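You operate a simulated robot arm through the tools that you are given. There is no shell and no other tool. Be economical: measure what you need, move in short steps, check, and stop when the job is done.

You are at the controls of a simulated robot arm. One attempt, no reset.

JOB
Fit the divider, put the green cloth in the blue half, close the carton and slide it into the press.
Fine: the local carton.

It is judged by the outcome, as a careful person would: the job done as asked, and still so three seconds after it is handed in. It fails if anything else is knocked over, pushed out of place, dropped, spilled or broken. Flat cloth is picked up by pressing the open fingertips on it (5 to 10 N) and closing them slowly along it; thin cloth reads only 2 to 8 mm in the jaws.

ROBOT AND FRAMES
A 6-joint arm with a two-finger parallel gripper, fixed in place. Base frame: the origin is at the foot of the arm, x ahead of it, y to its left, z up. Readings come in m, degrees, newtons and seconds.
It reaches about 0.547 m from its shoulder. Its first joint turns from -72.0 to 72.0 degrees. Payload 0.65 kg.
Tool frame: the origin (TCP) lies between the finger pads and is the grasp point; the fingertips stand 0.025 m ahead of it; z points along the fingers, y is the line along which they close. Largest opening 0.076 m; finger width 0.018, thickness 0.01; the body of the gripper, 0.036 by 0.078 m, starts 0.045 m behind the TCP.
Orientation is that of the tool frame in the base frame, as [roll, pitch, yaw] about the fixed x, y, z axes, in that order (R = Rz(yaw) Ry(pitch) Rx(roll)). With the fingers straight down and closing along the base's y, the tool's x points along the base's -x, its y along +y and its z along -z.

CONTROLS
- The arm moves only by the tool send_rows. Its argument "rows" is a list of rows, each a list of 7 numbers: the shift along the tool's x, y, z in m, then the turn, a rotation vector about the tool's x, y, z in degrees, then the opening, from 0 (shut) to 1 (fully open). In form: [[dx, dy, dz, rx, ry, rz, hand], ...]. A call has 1 to 10 rows; each row shifts and turns the commanded pose from where the row before left it, along the tool's axes as they then stand. Rows are played at 5 a second. More than 0.05 m and 8.6 degrees between two rows, or a gripper value outside its range, and nothing of the call is played. Where a pose cannot be reached the arm comes as near as it can. A force on the tool above 60 N (or 10 N above the force at the start of the call, whichever is more), or a blocked arm, ends the call early, and 0.2 s more pass. Each finger travels about 0.108 m/s and halts on what it meets, pressing with about 38 N; the grip force reading is that of the motor and also rises with nothing between the fingers. The clock runs only during rows and for 0.2 s after the last one: add rows that do not move to give the fingers time. It gives the time, the measured TCP pose, the force on the tool (base axes), the opening and the grip force at its end, in the units of the frame above (readings bear some noise).
- Cameras (640 x 400 px; columns grow to the right, rows downward): "scene" is fixed at [0.0786, 0.299, 0.4042]; the picture's right is [-0.46, -0.89, 0.00], its down [-0.49, 0.26, -0.84] and it looks along [0.74, -0.39, -0.55] (base axes); focal length 214 px, centre (320, 200). "wrist" rides on the gripper at [0.058, 0.011, -0.081] in the tool frame; the picture's right is [-0.18, 0.98, 0.00], its down [-0.75, -0.14, -0.64] and it looks along [-0.63, -0.12, 0.77] (tool axes); focal length 243 px, centre (320, 200).
- camera(camera): a new picture of that camera. No time passes.
- measure_at(camera, pixels): there is no depth. For up to 12 entries [column, row, z] of the newest picture of that camera ("zoom" is the newest enlarged one), the place [x, y] in the base frame at which the ray of that pixel passes the height z, good to about 0.002 m. No time passes.
- enlarge(camera, box): a new picture of the part [left, top, right, bottom] of that camera's present view, enlarged. No time passes.
- finish_job(): hands the job in; it is judged then, once.

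Work in short steps. Measure before you move; look again where a grasp or a placing could have gone wrong, and mend it. You have 80 turns and 54 pictures in all, those below and enlarged ones among them. Open the gripper and draw the arm clear of the work before you hand the job in, unless the task says otherwise; then end with one line.

The tools are called as name(argument=value, ...) on one line, values as JSON. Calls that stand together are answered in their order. send_rows: Moves the arm, as the interface text tells. Its arguments: {"type":"object","properties":{"rows":{"type":"array","items":{"type":"array","items":{"type":"number"}}}},"required":["rows"]} The other tools are called the same way: camera (camera) takes a picture; measure_at (camera, pixels) gives the place at which the rays of pixels pass given heights; enlarge (camera, box) takes an enlarged picture of a part of a camera's view; finish_job () hands the job in.

At the start:

```text
t: 0.0
ee_pos: [0.2612, 0.0664, 0.3884]
ee_rot: [-180.0, -0.1, 180.0]
force: [-0.1, -0.4, 0.2]
grip_width: 0.076
finger_force: 0.0
```

scene: 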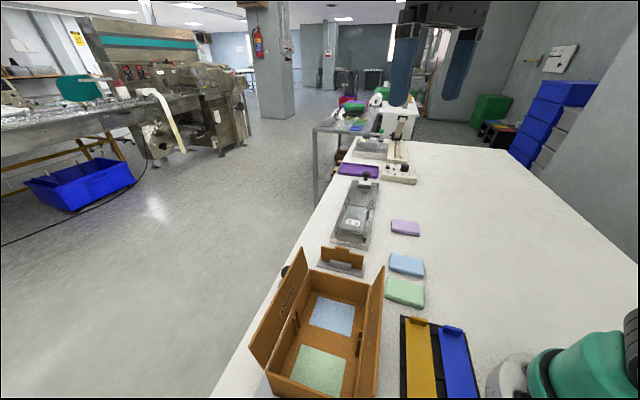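
wrist: 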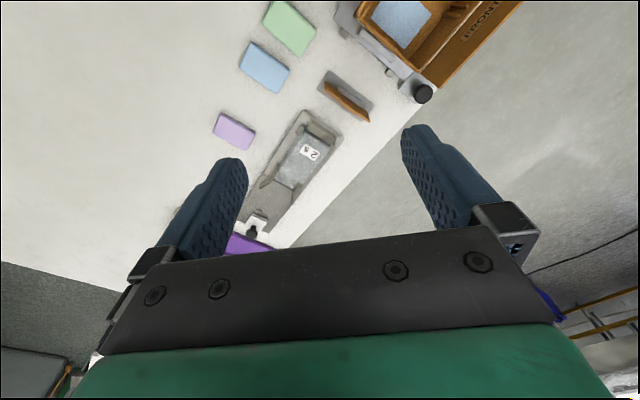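

The pictures show the open carton at about (320,340), cloths/cards at (405,265), and a press-like thing at (355,215). I enlarge for detail.

enlarge(camera="scene", box=[230, 230, 490, 400])

enlarge(camera="scene", box=[300, 90, 460, 250])

enlarge(camera="wrist", box=[200, 0, 540, 250])

```text
2.35 times, centred on (360, 315) of scene
```

zoom: 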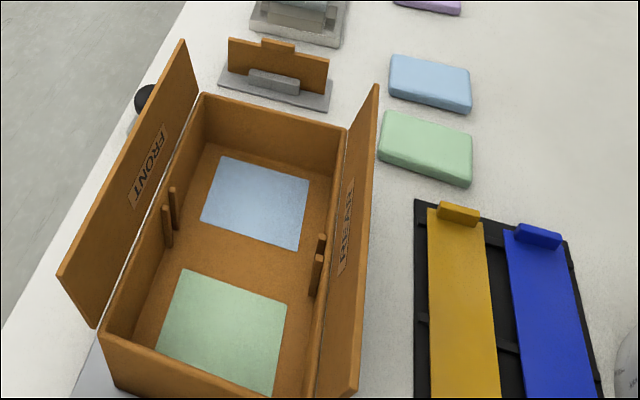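

```text
2.50 times, centred on (380, 170) of scene
```

zoom: 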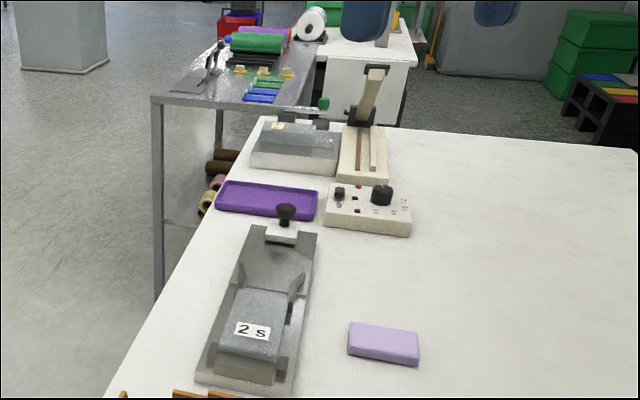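

```text
1.60 times, centred on (370, 125) of wrist
```

zoom: 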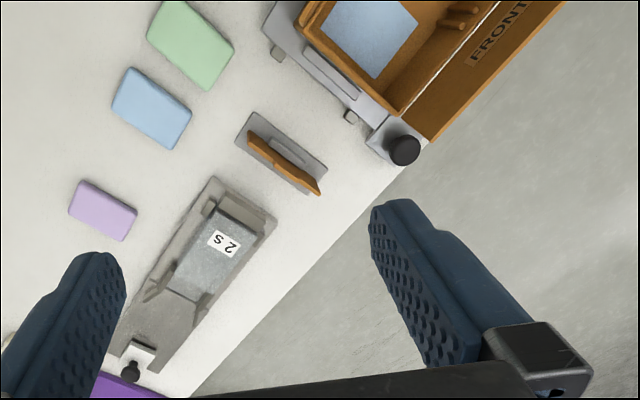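

I compare the same points in both cameras at two heights to find the true table height: press label (353,222) scene / (309,150) wrist, and the green pad centre.

measure_at(camera="scene", pixels=[[353, 222, 0], [353, 222, 0.05], [353, 222, -0.58], [404, 290, 0], [404, 290, 0.02], [404, 290, -0.58], [405, 228, 0], [405, 228, -0.1]])

measure_at(camera="wrist", pixels=[[309, 150, 0], [309, 150, 0.05], [309, 150, -0.58], [289, 28, 0], [289, 28, 0.02], [289, 28, -0.58], [234, 131, 0], [234, 131, -0.1]])

```text
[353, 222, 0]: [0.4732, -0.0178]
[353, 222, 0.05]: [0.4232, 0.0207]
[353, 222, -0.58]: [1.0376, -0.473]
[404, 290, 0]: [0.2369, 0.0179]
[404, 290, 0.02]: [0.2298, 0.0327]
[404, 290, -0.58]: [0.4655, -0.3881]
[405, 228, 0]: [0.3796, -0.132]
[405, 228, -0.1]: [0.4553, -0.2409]
```

```text
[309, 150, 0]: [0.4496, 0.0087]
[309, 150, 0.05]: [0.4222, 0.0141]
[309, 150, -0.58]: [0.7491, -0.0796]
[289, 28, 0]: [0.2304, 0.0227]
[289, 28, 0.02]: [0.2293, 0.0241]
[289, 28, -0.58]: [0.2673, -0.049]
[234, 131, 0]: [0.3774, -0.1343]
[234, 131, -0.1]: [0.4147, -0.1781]
```

Both cameras agree near z≈0.0–0.01 for the pads, so the table is at about z=0 where these things lie (the -0.58 isn't where they stand). Now I measure carton features at several heights in both cameras.

measure_at(camera="scene", pixels=[[332, 316, 0.01], [318, 369, 0.01], [371.5, 284.4, 0.06], [309.8, 269.5, 0.06], [267.7, 371.6, 0.06], [309.8, 269.5, 0.08], [342, 250, 0.05], [342, 250, 0.03], [366, 176, 0.03], [366, 176, 0.06], [419, 322, 0.01], [453, 331, 0.01]])

measure_at(camera="wrist", pixels=[[424, 94, 0], [424, 94, 0.03], [414, 74, 0.06], [414, 74, 0.08], [347, 98, 0.05], [347, 98, 0.03], [251, 230, 0.03], [251, 230, 0.06], [404, 20, 0.01]])

```text
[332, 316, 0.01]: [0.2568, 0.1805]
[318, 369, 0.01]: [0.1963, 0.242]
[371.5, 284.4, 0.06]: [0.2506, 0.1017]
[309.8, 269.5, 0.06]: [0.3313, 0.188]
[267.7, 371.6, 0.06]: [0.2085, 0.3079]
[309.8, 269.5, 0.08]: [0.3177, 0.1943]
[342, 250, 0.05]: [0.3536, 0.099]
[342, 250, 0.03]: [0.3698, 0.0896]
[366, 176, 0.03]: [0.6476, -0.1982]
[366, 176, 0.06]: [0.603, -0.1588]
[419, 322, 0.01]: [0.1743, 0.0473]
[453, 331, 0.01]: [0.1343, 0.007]
```

```text
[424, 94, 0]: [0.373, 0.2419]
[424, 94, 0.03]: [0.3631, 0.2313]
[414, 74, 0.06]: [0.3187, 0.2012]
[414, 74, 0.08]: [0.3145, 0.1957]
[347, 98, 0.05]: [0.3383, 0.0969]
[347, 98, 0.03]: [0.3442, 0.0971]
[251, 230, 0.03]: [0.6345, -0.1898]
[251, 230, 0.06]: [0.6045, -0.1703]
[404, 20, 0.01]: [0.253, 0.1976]
```

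Layout lies along a 45° diagonal: carton ~(0.226,0.21), divider ~(0.345,0.097), press ~(0.42,0.015). I yaw the tool +45° and move over to look at the carton from above.

send_rows(rows=[[0, 0, 0, 0, 0, -7.5, 1], [0, 0, 0, 0, 0, -7.5, 1], [0, 0, 0, 0, 0, -7.5, 1], [0, 0, 0, 0, 0, -7.5, 1], [0, 0, 0, 0, 0, -7.5, 1], [0, 0, 0, 0, 0, -7.5, 1], [0.008, 0.044, 0, 0, 0, 0, 1], [0.008, 0.044, 0, 0, 0, 0, 1], [0.008, 0.044, 0, 0, 0, 0, 1], [0, 0, 0, 0, 0, 0, 1]])

camera(camera="wrist")

```text
t: 2.2
ee_pos: [0.1494, 0.1429, 0.3891]
ee_rot: [180.0, 0.1, -134.9]
force: [-0.2, 1.1, 0.3]
grip_width: 0.076
finger_force: 0.1
```

```text
48 pictures are left
```

wrist: 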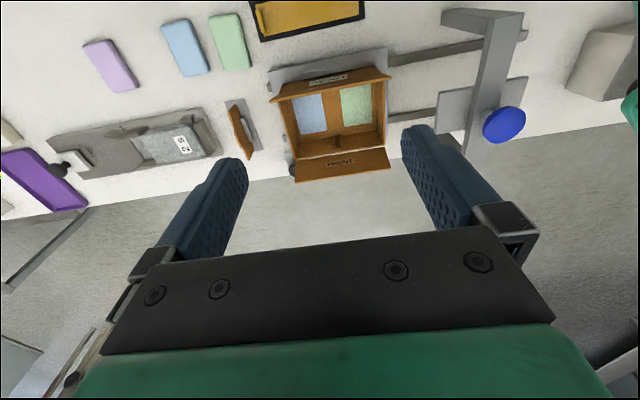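

The real press appears at right, (490,90), with rails from the carton's tray towards it. I enlarge.

enlarge(camera="wrist", box=[250, 0, 560, 194])

enlarge(camera="wrist", box=[0, 0, 370, 231])

```text
2.06 times, centred on (405, 97) of wrist
```

zoom: 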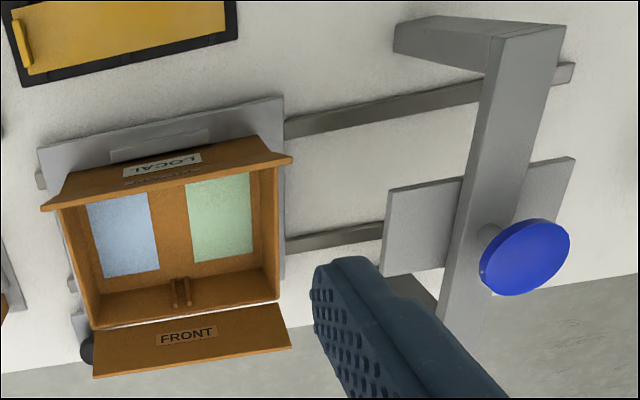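

```text
1.73 times, centred on (185, 116) of wrist
```

zoom: 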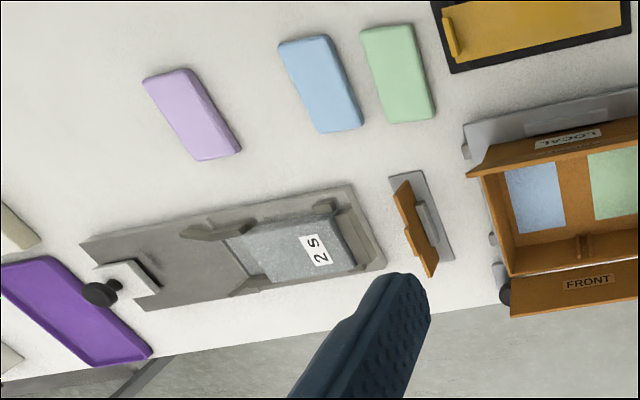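

I enlarge tightly on the rear flap label and the coloured strips.

enlarge(camera="wrist", box=[265, 40, 405, 128])

enlarge(camera="scene", box=[340, 290, 500, 400])

```text
4.55 times, centred on (335, 84) of wrist
```

zoom: 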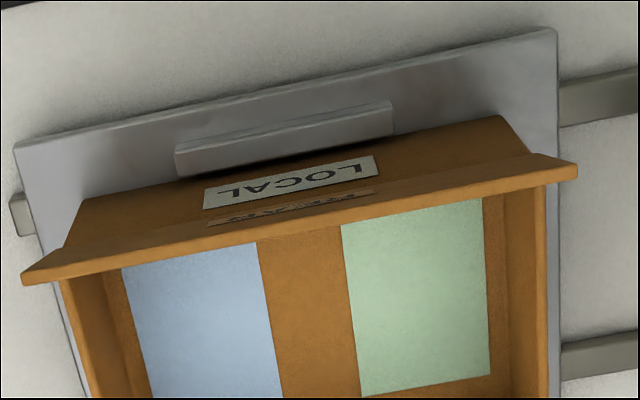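

```text
3.64 times, centred on (420, 345) of scene
```

zoom: 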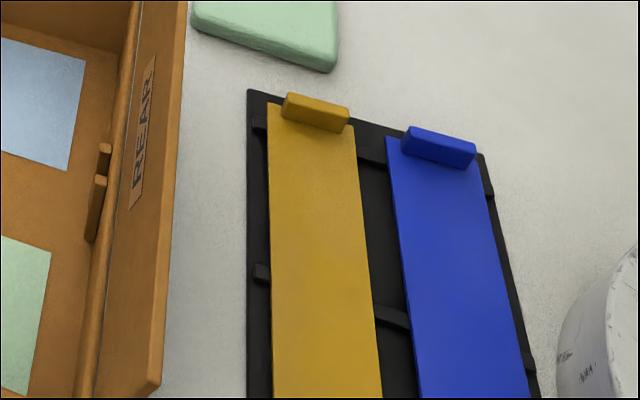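

The flaps read FRONT and REAR and the box wall says LOCAL. I triangulate flaps, rim, divider, and press from both cameras.

measure_at(camera="wrist", pixels=[[269.5, 101.6, 0.06], [269.5, 101.6, 0.1], [391, 77.4, 0.06], [391, 77.4, 0.1], [295, 183, 0.04], [295, 183, 0.1], [389, 169, 0.04], [389, 169, 0.1], [503, 125, 0.05], [503, 125, 0.15], [310, 113, 0.005], [358, 106, 0.005]])

measure_at(camera="scene", pixels=[[384.7, 266, 0.06], [384.7, 266, 0.1], [384.7, 266, 0.13], [375, 398, 0.1], [302, 247, 0.04], [302, 247, 0.1], [302, 247, 0.13], [249, 347, 0.04], [249, 347, 0.1], [333, 314, 0.005], [318, 369, 0.005]])

```text
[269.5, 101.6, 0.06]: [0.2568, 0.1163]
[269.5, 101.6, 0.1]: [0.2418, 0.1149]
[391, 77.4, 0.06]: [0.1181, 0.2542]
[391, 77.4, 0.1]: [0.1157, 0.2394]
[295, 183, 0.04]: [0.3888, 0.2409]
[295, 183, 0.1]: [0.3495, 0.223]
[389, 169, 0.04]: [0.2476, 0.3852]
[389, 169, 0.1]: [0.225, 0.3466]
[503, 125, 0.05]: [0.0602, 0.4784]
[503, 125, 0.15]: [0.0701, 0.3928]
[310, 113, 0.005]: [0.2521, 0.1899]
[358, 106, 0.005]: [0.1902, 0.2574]
```

```text
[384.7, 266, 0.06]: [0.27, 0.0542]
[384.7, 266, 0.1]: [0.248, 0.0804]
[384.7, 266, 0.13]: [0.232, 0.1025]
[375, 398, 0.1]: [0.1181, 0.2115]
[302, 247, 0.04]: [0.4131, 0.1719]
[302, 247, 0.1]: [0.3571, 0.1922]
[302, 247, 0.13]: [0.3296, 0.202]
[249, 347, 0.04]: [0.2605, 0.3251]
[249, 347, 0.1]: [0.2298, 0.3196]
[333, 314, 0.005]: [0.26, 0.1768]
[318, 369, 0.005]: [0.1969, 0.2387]
```

The tool is aligned with the carton (n=(0.71,0.71), u=(-0.71,0.71) to the press). Flap tops are at z≈0.13. I move above the divider (≈(0.345,0.10)) for a close look.

send_rows(rows=[[-0.018, -0.028, 0.022, 0, 0, 0, 1], [-0.018, -0.028, 0.022, 0, 0, 0, 1], [-0.018, -0.028, 0.022, 0, 0, 0, 1], [-0.018, -0.028, 0.022, 0, 0, 0, 1], [-0.018, -0.028, 0.022, 0, 0, 0, 1], [-0.018, -0.028, 0.022, 0, 0, 0, 1], [0, 0, 0, 0, 0, 0, 1]])

camera(camera="wrist")

```text
t: 3.8
ee_pos: [0.3423, 0.0989, 0.2556]
ee_rot: [180.0, 0.0, -135.0]
force: [0.3, -0.1, -0.6]
grip_width: 0.076
finger_force: 0.1
```

```text
43 pictures are left
```

wrist: 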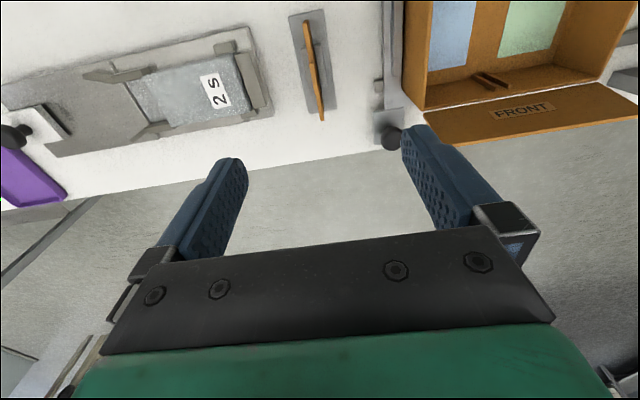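

Divider seen at (313,70). Enlarge for accurate triangulation.

enlarge(camera="wrist", box=[250, 0, 420, 140])

enlarge(camera="scene", box=[300, 235, 390, 291])

```text
2.86 times, centred on (335, 70) of wrist
```

zoom: 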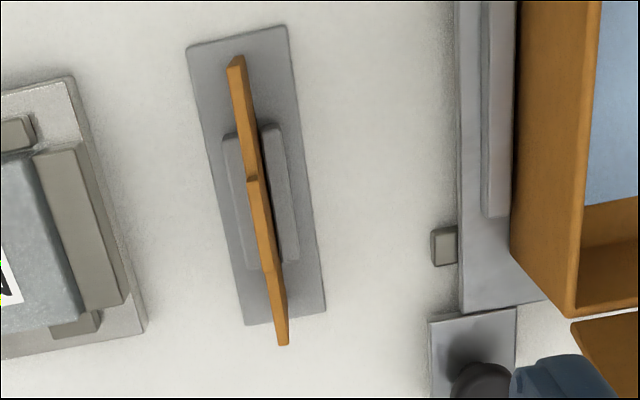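

```text
7.11 times, centred on (345, 263) of scene
```

zoom: 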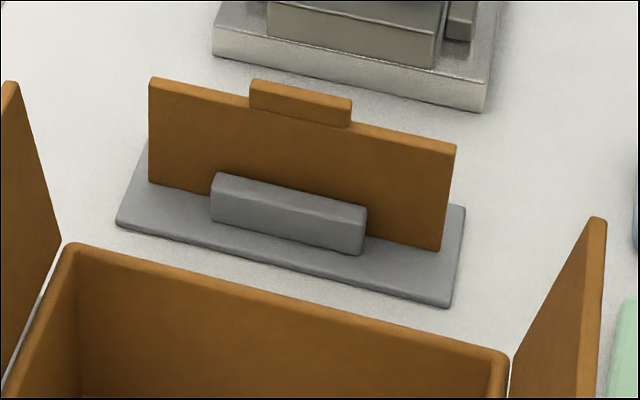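

Triangulate the divider's top ends and tab.

measure_at(camera="scene", pixels=[[342.5, 247.5, 0.05], [342.5, 247.5, 0.07], [321.4, 246, 0.04], [321.4, 246, 0.06], [364, 255.5, 0.04], [364, 255.5, 0.06], [361.9, 270, 0.005]])

measure_at(camera="wrist", pixels=[[314, 78.7, 0.05], [314, 78.7, 0.07], [322, 120.7, 0.04], [322, 120.7, 0.06], [305.7, 21, 0.04], [305.7, 21, 0.06]])

```text
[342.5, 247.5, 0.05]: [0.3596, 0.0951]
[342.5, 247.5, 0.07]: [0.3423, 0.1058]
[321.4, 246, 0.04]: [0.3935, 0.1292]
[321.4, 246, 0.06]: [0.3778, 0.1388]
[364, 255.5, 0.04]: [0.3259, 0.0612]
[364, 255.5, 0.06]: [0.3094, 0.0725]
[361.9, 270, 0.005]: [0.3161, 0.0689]
```

```text
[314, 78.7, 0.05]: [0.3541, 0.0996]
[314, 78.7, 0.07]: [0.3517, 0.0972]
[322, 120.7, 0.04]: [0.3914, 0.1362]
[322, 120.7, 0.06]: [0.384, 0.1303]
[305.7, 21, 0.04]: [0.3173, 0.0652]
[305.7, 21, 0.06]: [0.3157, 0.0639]
```

Divider: centre (0.352,0.0995), body top z≈0.05, tab top ≈0.058. I move over it and descend to z≈0.10 first.

send_rows(rows=[[-0.0073, -0.0064, 0, 0, 0, 0, 1], [0, 0, 0.04, 0, 0, 0, 1], [0, 0, 0.04, 0, 0, 0, 1], [0, 0, 0.04, 0, 0, 0, 1], [0, 0, 0.035, 0, 0, 0, 1], [0, 0, 0, 0, 0, 0, 1]])

camera(camera="wrist")

```text
t: 5.2
ee_pos: [0.3577, 0.103, 0.0996]
ee_rot: [-179.9, 0.1, -135.0]
force: [0.4, 0.2, -0.2]
grip_width: 0.0758
finger_force: 0.1
```

```text
40 pictures are left
```

wrist: 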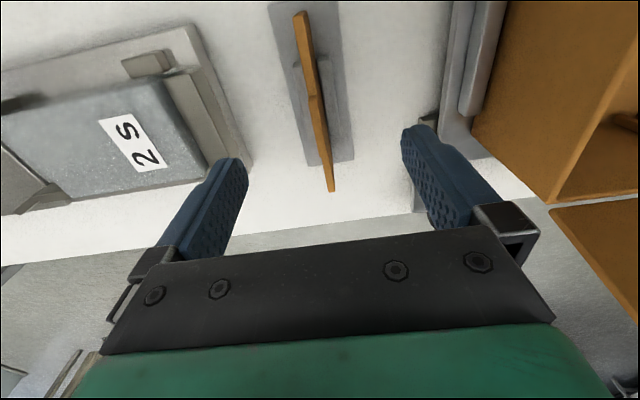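

I refine the divider position from this closer view (ends (300,13), (331,190)).

measure_at(camera="wrist", pixels=[[300, 13, 0.05], [331, 190, 0.05], [311, 95, 0.058], [322, 130, 0.058]])

enlarge(camera="wrist", box=[240, 0, 420, 200])

```text
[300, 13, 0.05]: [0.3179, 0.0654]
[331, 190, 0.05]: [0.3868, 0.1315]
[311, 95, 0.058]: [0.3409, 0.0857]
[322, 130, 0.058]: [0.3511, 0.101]
```

```text
2.00 times, centred on (330, 100) of wrist
```

zoom: 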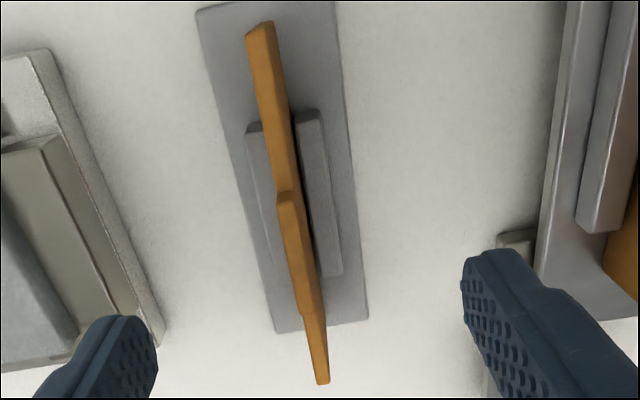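

Centre (0.3524,0.0985). I narrow the opening to ~0.042 (to keep clear of neighbours), shift and go down to z=0.053, then close.

send_rows(rows=[[0.0069, 0.0006, 0, 0, 0, 0, 0.55], [0, 0, 0, 0, 0, 0, 0.55], [0, 0, 0.02, 0, 0, 0, 0.55], [0, 0, 0.017, 0, 0, 0, 0.55], [0, 0, 0.009, 0, 0, 0, 0.55], [0, 0, 0, 0, 0, 0, 0.55]])

```text
t: 6.6
ee_pos: [0.3527, 0.0955, 0.0553]
ee_rot: [-179.9, 0.0, -135.0]
force: [0.4, -0.3, -0.1]
grip_width: 0.0416
finger_force: 0.1
```

Small correction, then close on the divider.

send_rows(rows=[[-0.001, 0.0015, 0.001, 0, 0, 0, 0.55], [0, 0, 0, 0, 0, 0, 0.3], [0, 0, 0, 0, 0, 0, 0.15], [0, 0, 0, 0, 0, 0, 0], [0, 0, 0, 0, 0, 0, 0], [0, 0, 0, 0, 0, 0, 0]])

camera(camera="wrist")

```text
t: 8.0
ee_pos: [0.3509, 0.0973, 0.0545]
ee_rot: [180.0, 0.0, -135.0]
force: [0.7, -0.5, -0.3]
grip_width: 0.0037
finger_force: 26.7
```

```text
38 pictures are left
```

wrist: 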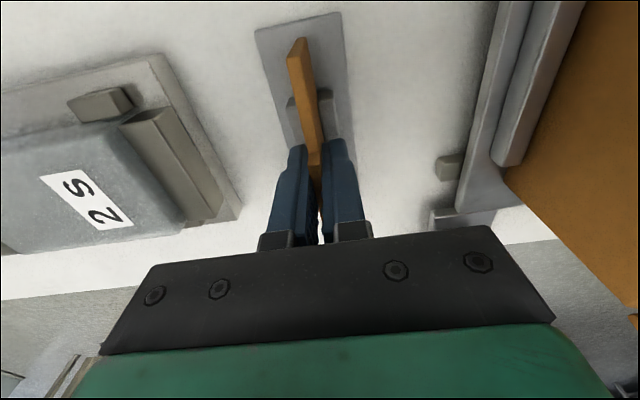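

Gripped at 3.7 mm. Lift straight up slowly.

send_rows(rows=[[0, 0, -0.01, 0, 0, 0, 0], [0, 0, -0.02, 0, 0, 0, 0], [0, 0, -0.03, 0, 0, 0, 0], [0, 0, -0.04, 0, 0, 0, 0], [0, 0, -0.045, 0, 0, 0, 0], [0, 0, -0.045, 0, 0, 0, 0], [0, 0, 0, 0, 0, 0, 0]])

camera(camera="wrist")

```text
t: 9.6
ee_pos: [0.3486, 0.0996, 0.2441]
ee_rot: [180.0, 0.0, -134.9]
force: [0.7, 0.3, -0.1]
grip_width: 0.0034
finger_force: 27.4
```

```text
37 pictures are left
```

wrist: 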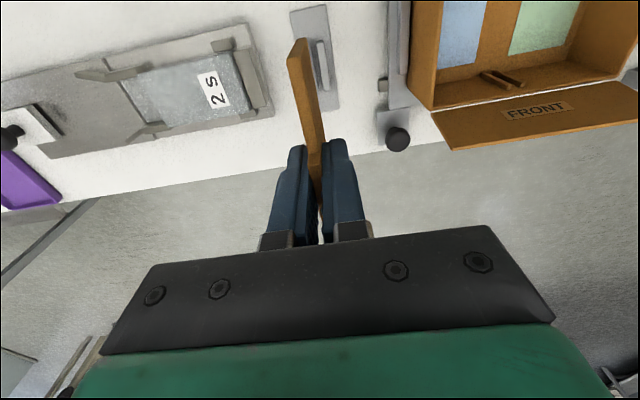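

Divider held. Move over to the carton at height for a look at the guide pegs.

send_rows(rows=[[0.0074, 0.035, 0, 0, 0, 0, 0], [0.0074, 0.035, 0, 0, 0, 0, 0], [0.0074, 0.035, 0, 0, 0, 0, 0], [0.0074, 0.035, 0, 0, 0, 0, 0], [0.0074, 0.035, 0, 0, 0, 0, 0], [0, 0, 0, 0, 0, 0, 0]])

camera(camera="wrist")

enlarge(camera="scene", box=[240, 240, 496, 400])

```text
t: 11.0
ee_pos: [0.2007, 0.1979, 0.2435]
ee_rot: [-180.0, -0.1, -135.0]
force: [-0.1, 1.1, -0.6]
grip_width: 0.0035
finger_force: 26.7
```

```text
36 pictures are left
```

wrist: 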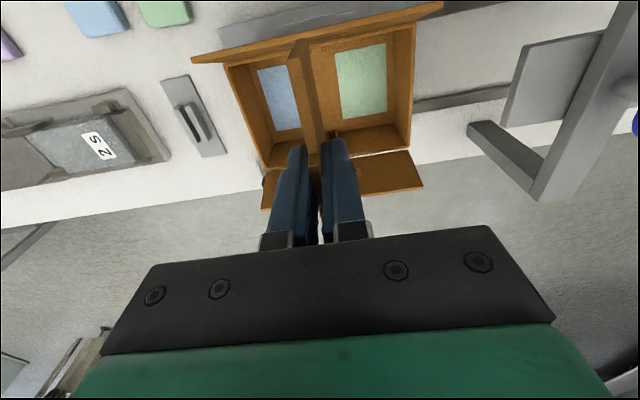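

```text
2.50 times, centred on (368, 320) of scene
```

zoom: 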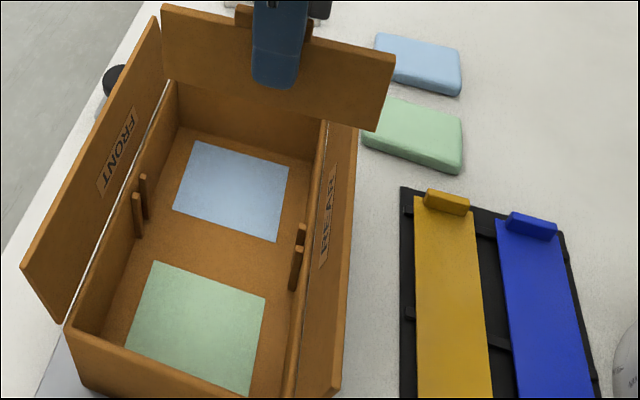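

Fingers hide the front pegs in the wrist view; the scene shows them: front pair mid-top (140,186) zoom, rear pair mid-top (298,238). Measure at several heights, along with the rim corners.

measure_at(camera="zoom", pixels=[[140, 186, 0.05], [140, 186, 0.06], [140, 186, 0.07], [298, 238, 0.05], [298, 238, 0.06], [298, 238, 0.07], [172, 84, 0.07], [172, 84, 0.08], [326, 122, 0.07], [326, 122, 0.08], [67, 326, 0.08], [231, 190, 0.03]])

measure_at(camera="wrist", pixels=[[228, 66, 0.07], [228, 66, 0.08], [260, 165, 0.07], [260, 165, 0.08], [409, 148, 0.07], [409, 148, 0.08], [280, 100, 0.03], [361, 82, 0.03], [257, 66, 0.03], [277, 135, 0.03], [412, 27, 0.08], [309, 130, 0.18]])

```text
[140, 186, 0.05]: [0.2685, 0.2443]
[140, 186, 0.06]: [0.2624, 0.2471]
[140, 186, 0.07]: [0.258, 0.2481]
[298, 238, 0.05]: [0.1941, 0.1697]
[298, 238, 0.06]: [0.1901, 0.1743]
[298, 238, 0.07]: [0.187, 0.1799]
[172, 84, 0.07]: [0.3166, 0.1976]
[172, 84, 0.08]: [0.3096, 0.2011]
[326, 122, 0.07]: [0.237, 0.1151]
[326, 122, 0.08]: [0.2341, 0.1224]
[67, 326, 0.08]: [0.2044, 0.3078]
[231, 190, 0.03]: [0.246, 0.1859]
```

```text
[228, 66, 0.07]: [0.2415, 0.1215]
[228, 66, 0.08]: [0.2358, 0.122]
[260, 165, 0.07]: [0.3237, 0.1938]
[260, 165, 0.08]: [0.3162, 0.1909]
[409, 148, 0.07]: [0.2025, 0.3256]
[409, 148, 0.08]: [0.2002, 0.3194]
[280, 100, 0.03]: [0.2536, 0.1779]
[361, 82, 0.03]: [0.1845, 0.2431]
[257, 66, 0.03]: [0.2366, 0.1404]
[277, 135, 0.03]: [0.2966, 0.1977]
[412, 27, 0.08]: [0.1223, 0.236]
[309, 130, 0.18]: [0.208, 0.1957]
```

Rim ≈0.078, carton centre n≈0.307, u≈-0.001; slot u needs better precision. I shift +u 0.07 so the fingers don't hide the pegs.

send_rows(rows=[[0, 0.035, 0, 0, 0, 0, 0], [0, 0.035, 0, 0, 0, 0, 0], [0, 0, 0, 0, 0, 0, 0]])

enlarge(camera="wrist", box=[160, 20, 340, 180])

enlarge(camera="scene", box=[270, 290, 390, 365])

```text
t: 11.8
ee_pos: [0.1515, 0.2477, 0.2456]
ee_rot: [179.9, 0.0, -135.0]
force: [0.0, -0.4, -0.9]
grip_width: 0.0036
finger_force: 27.4
```

```text
2.50 times, centred on (250, 100) of wrist
```

zoom: 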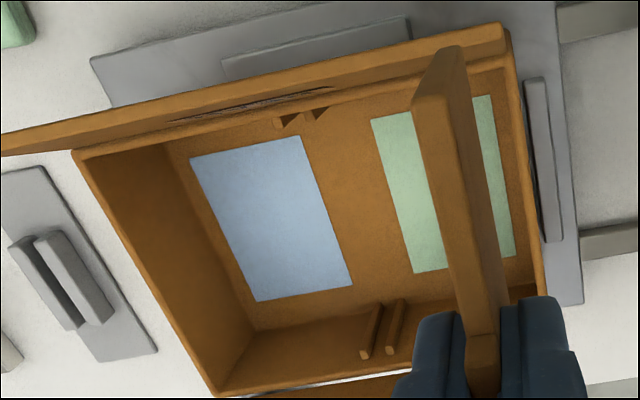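

```text
5.33 times, centred on (330, 328) of scene
```

zoom: 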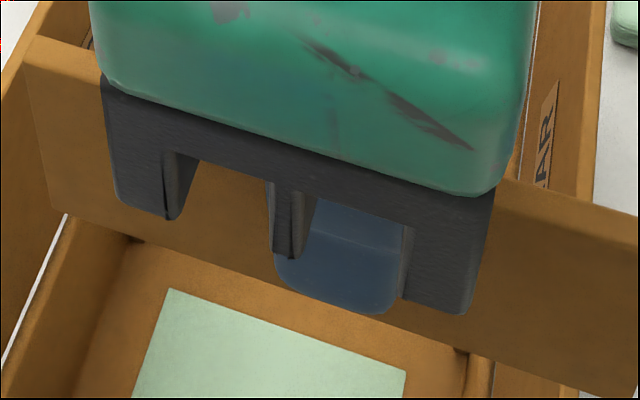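

Pegs clearly visible in wrist. Measure peg tops/bottoms and the midline between patches.

measure_at(camera="wrist", pixels=[[273.2, 162, 0.05], [273.2, 162, 0.07], [276.8, 142.4, 0.03], [276.8, 142.4, 0.02], [240.8, 67.6, 0.05], [240.8, 67.6, 0.07], [256.8, 71.2, 0.03], [256.8, 71.2, 0.02], [275.2, 131.6, 0.03], [275.2, 131.6, 0.02], [158, 84, 0.078], [208, 178, 0.078]])

```text
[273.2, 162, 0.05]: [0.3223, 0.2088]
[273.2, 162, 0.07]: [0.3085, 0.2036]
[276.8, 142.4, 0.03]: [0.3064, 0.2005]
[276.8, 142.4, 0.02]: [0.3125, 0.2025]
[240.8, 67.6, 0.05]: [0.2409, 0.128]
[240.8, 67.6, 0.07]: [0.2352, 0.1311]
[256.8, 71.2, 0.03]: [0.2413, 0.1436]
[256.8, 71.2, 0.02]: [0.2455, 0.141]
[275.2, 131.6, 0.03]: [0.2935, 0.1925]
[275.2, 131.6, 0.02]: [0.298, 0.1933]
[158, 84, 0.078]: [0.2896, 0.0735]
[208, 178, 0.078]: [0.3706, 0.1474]
```

The wrist points were mapped with the earlier picture pose; corrected by the 0.07 shift, the slot lies at u≈-0.003, n≈0.307, peg tops z≈0.073. I move there and lower to TCP z≈0.135 (divider bottom ≈0.088, inside the flaps).

send_rows(rows=[[-0.0116, -0.0355, 0, 0, 0, 0, 0], [-0.0116, -0.0355, 0, 0, 0, 0, 0], [0, 0, 0, 0, 0, 0, 0], [0, 0, 0.04, 0, 0, 0, 0], [0, 0, 0.035, 0, 0, 0, 0], [0, 0, 0.035, 0, 0, 0, 0], [0, 0, 0, 0, 0, 0, 0]])

camera(camera="wrist")

enlarge(camera="scene", box=[256, 280, 416, 380])

```text
t: 13.4
ee_pos: [0.2179, 0.2123, 0.1339]
ee_rot: [-180.0, -0.1, -134.9]
force: [0.2, 0.1, 11.4]
grip_width: 0.0035
finger_force: 27.2
```

```text
32 pictures are left
```

wrist: 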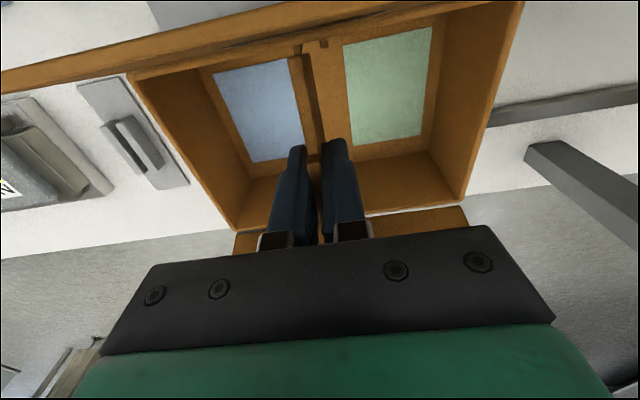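

```text
4.00 times, centred on (336, 330) of scene
```

zoom: 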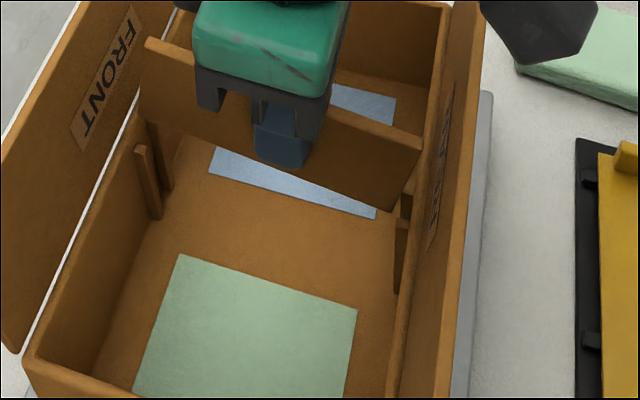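

Force z reads 11 N: something touches. I raise 12 mm and recheck the force and image.

send_rows(rows=[[0, 0, -0.012, 0, 0, 0, 0], [0, 0, 0, 0, 0, 0, 0]])

enlarge(camera="wrist", box=[120, 0, 520, 250])

```text
t: 14.0
ee_pos: [0.2181, 0.2119, 0.1452]
ee_rot: [-180.0, -0.1, -135.0]
force: [0.0, 0.8, 0.0]
grip_width: 0.0037
finger_force: 27.3
```

```text
1.60 times, centred on (320, 125) of wrist
```

zoom: 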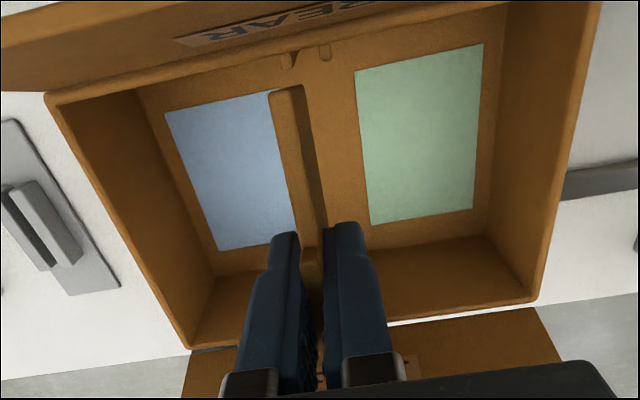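

Force gone. I measure the divider's rear top corner (299.4,56) and rear pegs, compensating the 11 mm height shift since the last full picture.

measure_at(camera="wrist", pixels=[[299.4, 56, 0.129], [311.8, 36.5, 0.06], [311.8, 36.5, 0.02], [308, 37.5, 0.06], [317.5, 35, 0.06], [150, 62, 0.067], [239, 216, 0.067], [454, 187, 0.067], [492, 0, 0.067]])

```text
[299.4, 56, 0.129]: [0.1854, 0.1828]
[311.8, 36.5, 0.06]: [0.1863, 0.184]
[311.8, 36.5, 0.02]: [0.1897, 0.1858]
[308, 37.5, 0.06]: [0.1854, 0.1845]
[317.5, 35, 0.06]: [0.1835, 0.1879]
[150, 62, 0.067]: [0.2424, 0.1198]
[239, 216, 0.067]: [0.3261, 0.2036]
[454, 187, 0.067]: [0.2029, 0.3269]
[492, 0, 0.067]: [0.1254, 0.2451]
```

Re-triangulating, the rim is actually at z≈0.098 (inner n ≈0.258–0.354), so the divider's front end touched the front rim. Shift n −3.5 mm, u +3.5 mm, and lower again to ~0.134.

send_rows(rows=[[0.0035, 0.0035, 0, 0, 0, 0, 0], [0, 0, 0, 0, 0, 0, 0], [0, 0, 0.006, 0, 0, 0, 0], [0, 0, 0.005, 0, 0, 0, 0], [0, 0, 0, 0, 0, 0, 0]])

enlarge(camera="scene", box=[276, 295, 386, 364])

camera(camera="wrist")

```text
t: 15.2
ee_pos: [0.2124, 0.2112, 0.135]
ee_rot: [-180.0, 0.0, -135.1]
force: [-0.1, -0.3, -1.0]
grip_width: 0.0037
finger_force: 26.6
```

```text
5.80 times, centred on (331, 330) of scene
```

zoom: 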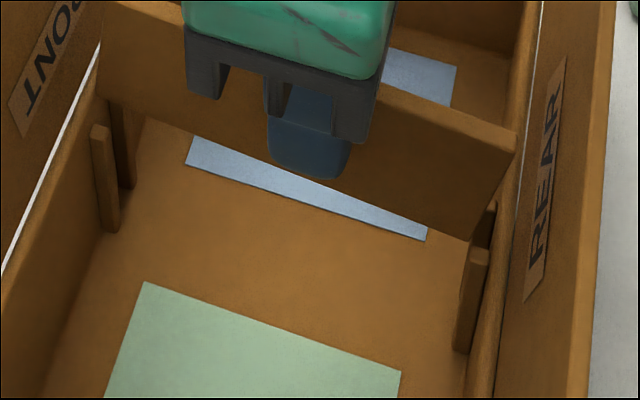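

```text
28 pictures are left
```

wrist: 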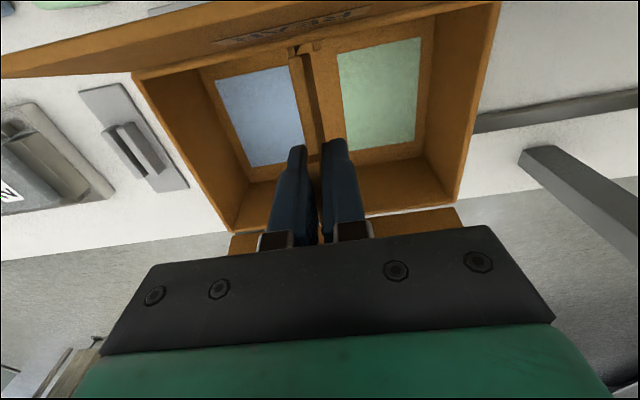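

No contact now. Scene: front end looks aligned with front pegs (mid ≈(107,106)), rear end seems nearer the near peg (478,250). I check closely with the wrist.

enlarge(camera="wrist", box=[260, 20, 380, 160])

```text
2.86 times, centred on (320, 90) of wrist
```

zoom: 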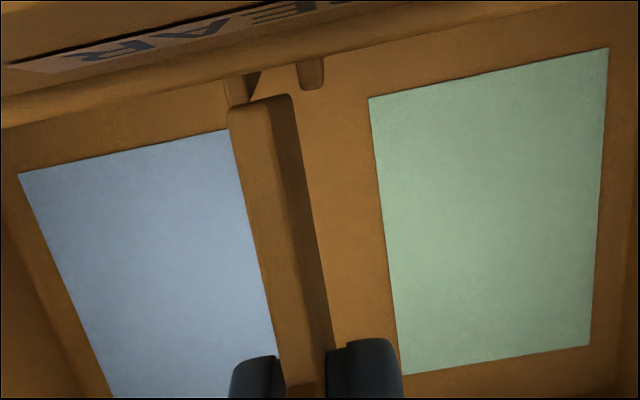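

The rear shows the divider bottom nearly against the near (+u) peg; slot centre is ~1.5 mm to −u. Shift −1.4 mm in u and lower gradually.

send_rows(rows=[[0, -0.0014, 0, 0, 0, 0, 0], [0, 0, 0, 0, 0, 0, 0], [0, 0, 0.005, 0, 0, 0, 0], [0, 0, 0.005, 0, 0, 0, 0], [0, 0, 0.005, 0, 0, 0, 0], [0, 0, 0, 0, 0, 0, 0]])

enlarge(camera="scene", box=[276, 295, 386, 364])

```text
t: 16.6
ee_pos: [0.2122, 0.2109, 0.1208]
ee_rot: [-179.9, 0.0, -135.0]
force: [-0.4, -1.0, 0.3]
grip_width: 0.0037
finger_force: 27.5
```

```text
5.80 times, centred on (331, 330) of scene
```

zoom: 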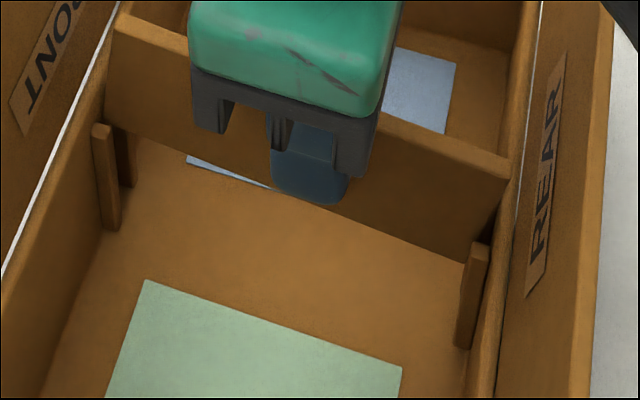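

No force; the divider is entering behind both near pegs. Continue down.

send_rows(rows=[[0, 0, 0.007, 0, 0, 0, 0], [0, 0, 0.007, 0, 0, 0, 0], [0, 0, 0.007, 0, 0, 0, 0], [0, 0, 0.007, 0, 0, 0, 0], [0, 0, 0.004, 0, 0, 0, 0], [0, 0, 0, 0, 0, 0, 0]])

```text
t: 18.0
ee_pos: [0.2129, 0.2102, 0.0878]
ee_rot: [-180.0, 0.0, -135.0]
force: [0.4, 1.6, 11.3]
grip_width: 0.0035
finger_force: 27.2
```

11 N upward at z=0.088: probably seated on the floor. Check.

enlarge(camera="scene", box=[276, 285, 386, 354])

```text
5.80 times, centred on (331, 320) of scene
```

zoom: 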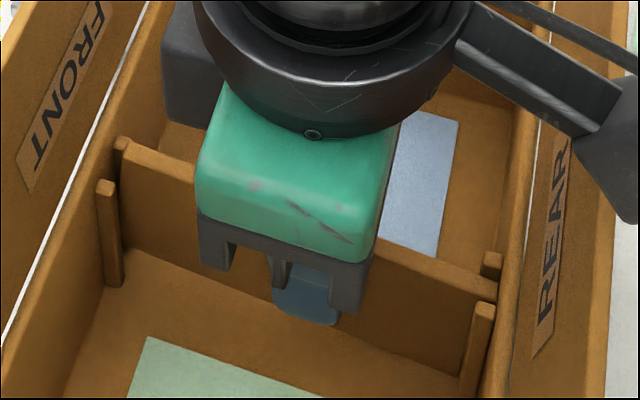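

Divider sits between both peg pairs, resting on the floor. Release and rise straight up.

send_rows(rows=[[0, 0, -0.001, 0, 0, 0, 0.2], [0, 0, 0, 0, 0, 0, 0.45], [0, 0, 0, 0, 0, 0, 0.45], [0, 0, -0.02, 0, 0, 0, 0.45], [0, 0, -0.04, 0, 0, 0, 0.45], [0, 0, -0.045, 0, 0, 0, 0.45], [0, 0, -0.03, 0, 0, 0, 0.45], [0, 0, 0, 0, 0, 0, 1]])

camera(camera="wrist")

```text
t: 19.8
ee_pos: [0.2136, 0.2131, 0.2258]
ee_rot: [-180.0, 0.0, -135.0]
force: [-0.9, -0.3, 0.8]
grip_width: 0.0756
finger_force: 0.0
```

```text
24 pictures are left
```

wrist: 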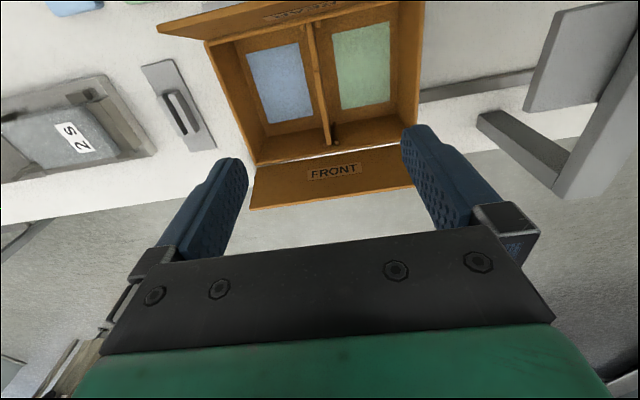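

Divider fitted. Now move to above the green cloth (~(0.23,0.025)) for a close look.

send_rows(rows=[[0.0256, -0.029, 0, 0, 0, 0, 1], [0.0256, -0.029, 0, 0, 0, 0, 1], [0.0256, -0.029, 0, 0, 0, 0, 1], [0.0256, -0.029, 0.01, 0, 0, 0, 1], [0.0256, -0.029, 0.015, 0, 0, 0, 1], [0, 0, 0, 0, 0, 0, 1]])

camera(camera="wrist")

```text
t: 21.2
ee_pos: [0.2245, 0.0182, 0.198]
ee_rot: [-180.0, 0.0, -134.9]
force: [0.2, 0.0, 0.4]
grip_width: 0.0759
finger_force: 0.0
```

```text
23 pictures are left
```

wrist: 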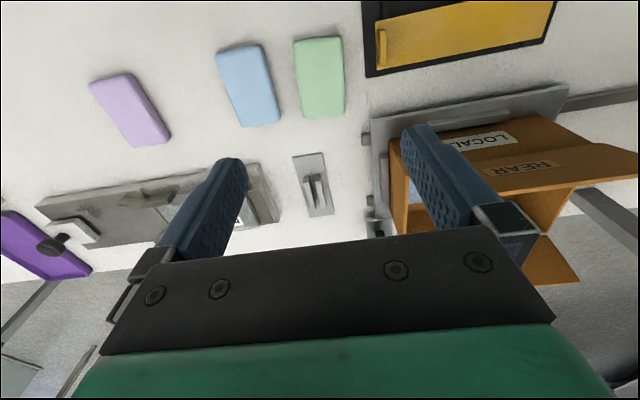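

Green pad seen at (320,78). Enlarge in both and measure its corners.

enlarge(camera="scene", box=[370, 265, 440, 320])

measure_at(camera="wrist", pixels=[[294, 42, 0.01], [339, 36, 0.01], [346, 111, 0.01], [305, 117, 0.01], [320, 77, 0.0], [320, 77, 0.01], [320, 77, 0.02]])

```text
7.27 times, centred on (405, 292) of scene
```

zoom: 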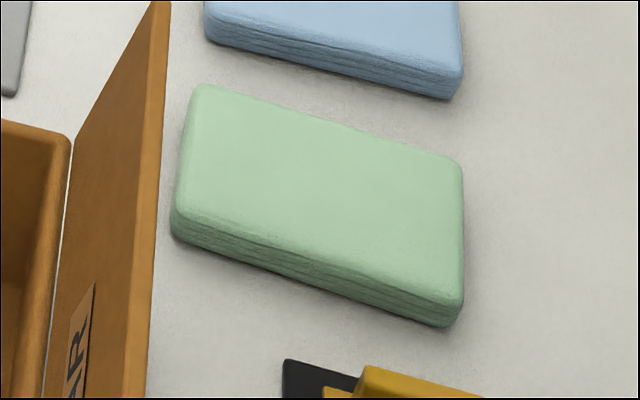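

```text
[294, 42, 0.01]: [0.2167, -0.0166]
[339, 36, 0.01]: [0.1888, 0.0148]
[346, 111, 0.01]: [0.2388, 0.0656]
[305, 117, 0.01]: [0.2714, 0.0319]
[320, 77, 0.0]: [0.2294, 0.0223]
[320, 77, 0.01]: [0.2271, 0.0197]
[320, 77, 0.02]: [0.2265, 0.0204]
```

The green cloth is a folded stack ~42×72 mm, ~10 mm thick, aligned with the tool; centre ≈(0.229,0.024). I narrow to ~53 mm, move above it and lower to z≈0.06, then look.

send_rows(rows=[[-0.0122, 0.0009, 0, 0, 0, 0, 0.7], [0, 0, 0.04, 0, 0, 0, 0.7], [0, 0, 0.04, 0, 0, 0, 0.7], [0, 0, 0.035, 0, 0, 0, 0.7], [0, 0, 0.023, 0, 0, 0, 0.7], [0, 0, 0, 0, 0, 0, 0.7]])

camera(camera="wrist")

```text
t: 22.6
ee_pos: [0.2337, 0.0281, 0.0633]
ee_rot: [-180.0, 0.0, -135.0]
force: [0.0, 0.2, 0.1]
grip_width: 0.0531
finger_force: 0.0
```

```text
21 pictures are left
```

wrist: 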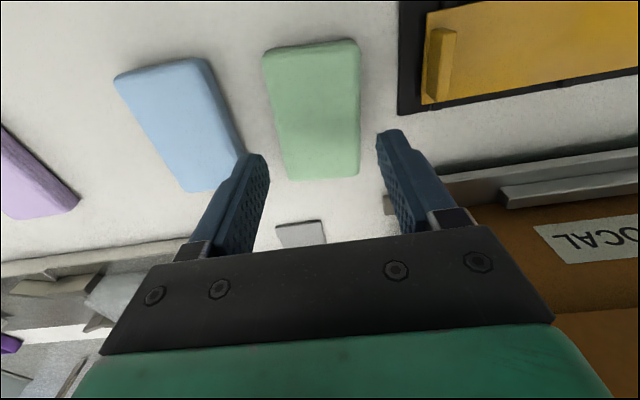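

Check pad edges relative to TCP (u=-0.1454, n=0.185).

measure_at(camera="wrist", pixels=[[264, 53, 0.01], [357, 44, 0.01], [359, 174, 0.01], [287, 178, 0.01], [275, 120, 0.01], [361, 110, 0.01], [400, 112, 0.005], [242, 148, 0.01]])

```text
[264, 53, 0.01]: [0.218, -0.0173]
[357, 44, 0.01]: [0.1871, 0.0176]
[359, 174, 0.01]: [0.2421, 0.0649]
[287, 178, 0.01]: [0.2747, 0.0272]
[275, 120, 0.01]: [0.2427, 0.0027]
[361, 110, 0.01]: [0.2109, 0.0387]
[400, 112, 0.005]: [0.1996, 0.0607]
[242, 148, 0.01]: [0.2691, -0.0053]
```

Pad spans u −0.170…−0.122, centred under the TCP. Open to 58 mm (clear of board and blue pad) and go down gently.

send_rows(rows=[[0, 0, 0, 0, 0, 0, 0.765], [0, 0, 0.012, 0, 0, 0, 0.765], [0, 0, 0.01, 0, 0, 0, 0.765], [0, 0, 0.006, 0, 0, 0, 0.765], [0, 0, 0.004, 0, 0, 0, 0.765], [0, 0, 0, 0, 0, 0, 0.765]])

```text
t: 24.0
ee_pos: [0.2348, 0.0271, 0.0301]
ee_rot: [-179.9, 0.0, -134.9]
force: [-0.4, -0.5, 0.7]
grip_width: 0.0581
finger_force: 0.0
```

Tips at ≈0.005, no contact. Lower 2 mm more and close slowly.

send_rows(rows=[[0, 0, 0.002, 0, 0, 0, 0.72], [0, 0, 0, 0, 0, 0, 0.66], [0, 0, 0, 0, 0, 0, 0.6], [0, 0, 0, 0, 0, 0, 0.54], [0, 0, 0, 0, 0, 0, 0.5], [0, 0, 0, 0, 0, 0, 0.45], [0, 0, 0, 0, 0, 0, 0.45]])

camera(camera="wrist")

```text
t: 25.6
ee_pos: [0.2343, 0.0263, 0.0276]
ee_rot: [-180.0, 0.0, -134.9]
force: [-0.8, 0.3, -0.3]
grip_width: 0.0452
finger_force: 37.9
```

```text
20 pictures are left
```

wrist: 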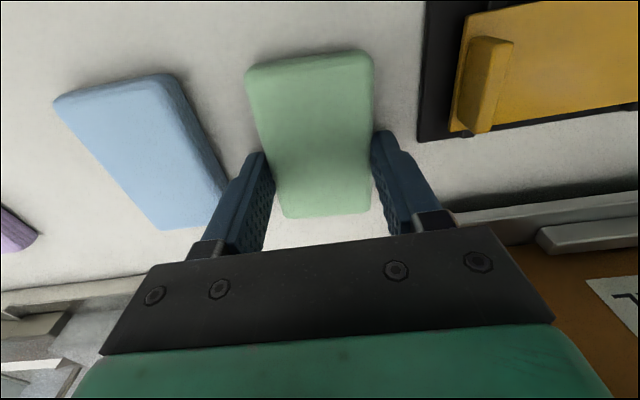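

Halted on the cloth at 45 mm with 38 N. Lift.

send_rows(rows=[[0, 0, -0.01, 0, 0, 0, 0.4], [0, 0, -0.02, 0, 0, 0, 0.4], [0, 0, -0.03, 0, 0, 0, 0.4], [0, 0, -0.04, 0, 0, 0, 0.4], [0, 0, -0.045, 0, 0, 0, 0.4], [0, 0, -0.045, 0, 0, 0, 0.4], [0, 0, 0, 0, 0, 0, 0.4]])

camera(camera="wrist")

```text
t: 27.2
ee_pos: [0.2311, 0.0283, 0.216]
ee_rot: [179.8, 0.0, -134.9]
force: [-0.8, -0.4, -0.7]
grip_width: 0.0453
finger_force: 37.7
```

```text
19 pictures are left
```

wrist: 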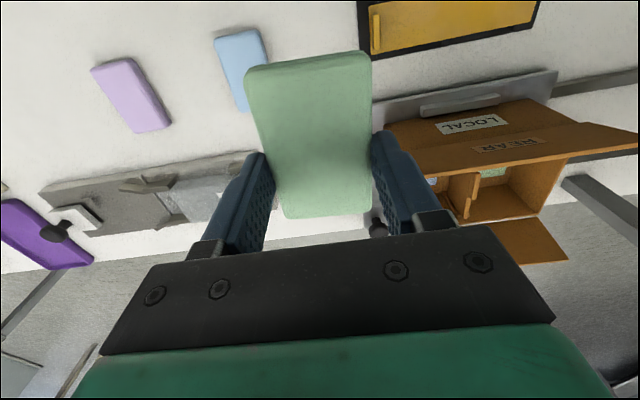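

Cloth held well. The fingers+cloth (65 mm) nearly equal the blue half's width (~66 mm), so I'll lower to just above the rim and release there. First move over the blue half.

send_rows(rows=[[-0.0319, 0.02685, 0, 0, 0, 0, 0.4], [-0.0319, 0.02685, 0, 0, 0, 0, 0.4], [-0.0319, 0.02685, 0, 0, 0, 0, 0.4], [-0.0319, 0.02685, 0, 0, 0, 0, 0.4], [0, 0, 0, 0, 0, 0, 0.4], [0, 0, 0.03, 0, 0, 0, 0.4], [0, 0, 0, 0, 0, 0, 0.4]])

camera(camera="wrist")

enlarge(camera="scene", box=[240, 240, 400, 340])

```text
t: 28.8
ee_pos: [0.2469, 0.1954, 0.1854]
ee_rot: [179.9, 0.1, -135.0]
force: [0.7, 0.5, 0.1]
grip_width: 0.0452
finger_force: 37.7
```

```text
18 pictures are left
```

wrist: 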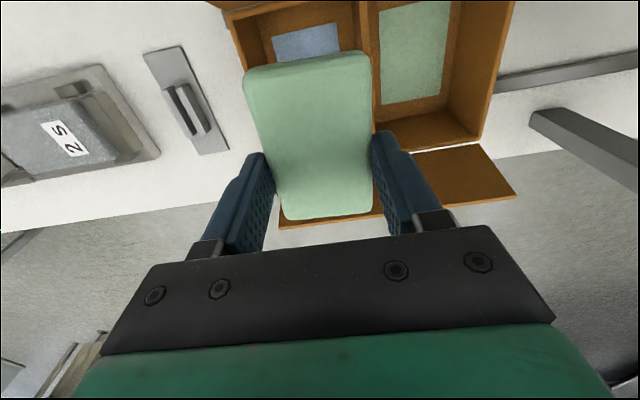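

```text
4.00 times, centred on (320, 290) of scene
```

zoom: 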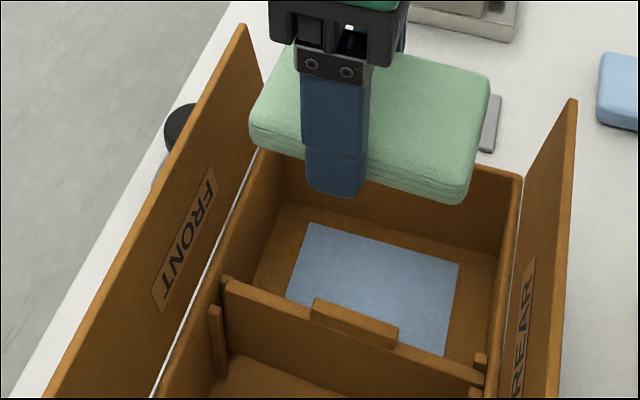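

Check cloth corners at z≈0.165 and visible rim points at 0.098.

measure_at(camera="wrist", pixels=[[246, 80, 0.165], [368, 57, 0.165], [373, 210, 0.165], [287, 217, 0.165], [232, 22, 0.098], [468, 143, 0.098], [515, 0, 0.098], [363, 22, 0.083], [358, 2, 0.083], [245, 75, 0.098]])

```text
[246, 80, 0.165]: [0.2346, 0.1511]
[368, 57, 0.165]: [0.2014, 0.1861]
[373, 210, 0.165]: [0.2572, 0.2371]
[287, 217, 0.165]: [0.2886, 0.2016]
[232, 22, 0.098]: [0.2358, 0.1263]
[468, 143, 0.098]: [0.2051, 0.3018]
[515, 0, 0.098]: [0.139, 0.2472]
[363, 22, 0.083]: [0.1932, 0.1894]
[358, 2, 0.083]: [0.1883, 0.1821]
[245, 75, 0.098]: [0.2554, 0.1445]
```

Cloth at u −0.060…−0.0125, n 0.273–0.348; compartment u ≈ −0.074…−0.0055, n 0.258–0.354. Nudge to centre, lower to TCP z≈0.128 (tips just above rim), and check before releasing.

send_rows(rows=[[0.003, -0.0025, 0, 0, 0, 0, 0.4], [0, 0, 0.02, 0, 0, 0, 0.4], [0, 0, 0.02, 0, 0, 0, 0.4], [0, 0, 0.017, 0, 0, 0, 0.4], [0, 0, 0, 0, 0, 0, 0.4], [0, 0, 0, 0, 0, 0, 0.4]])

enlarge(camera="scene", box=[240, 240, 400, 340])

```text
t: 30.2
ee_pos: [0.2467, 0.1885, 0.131]
ee_rot: [180.0, 0.0, -135.0]
force: [0.4, -0.2, -0.3]
grip_width: 0.0455
finger_force: 37.5
```

```text
4.00 times, centred on (320, 290) of scene
```

zoom: 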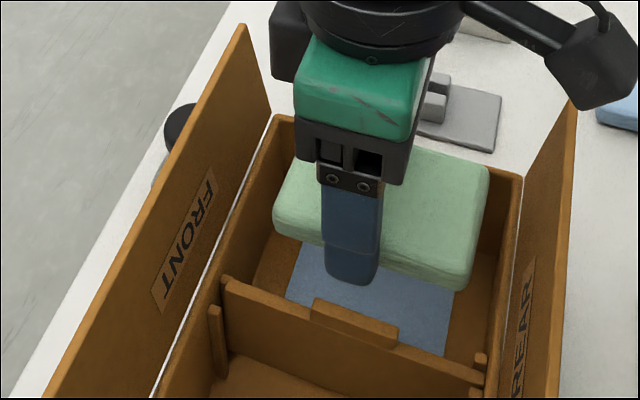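

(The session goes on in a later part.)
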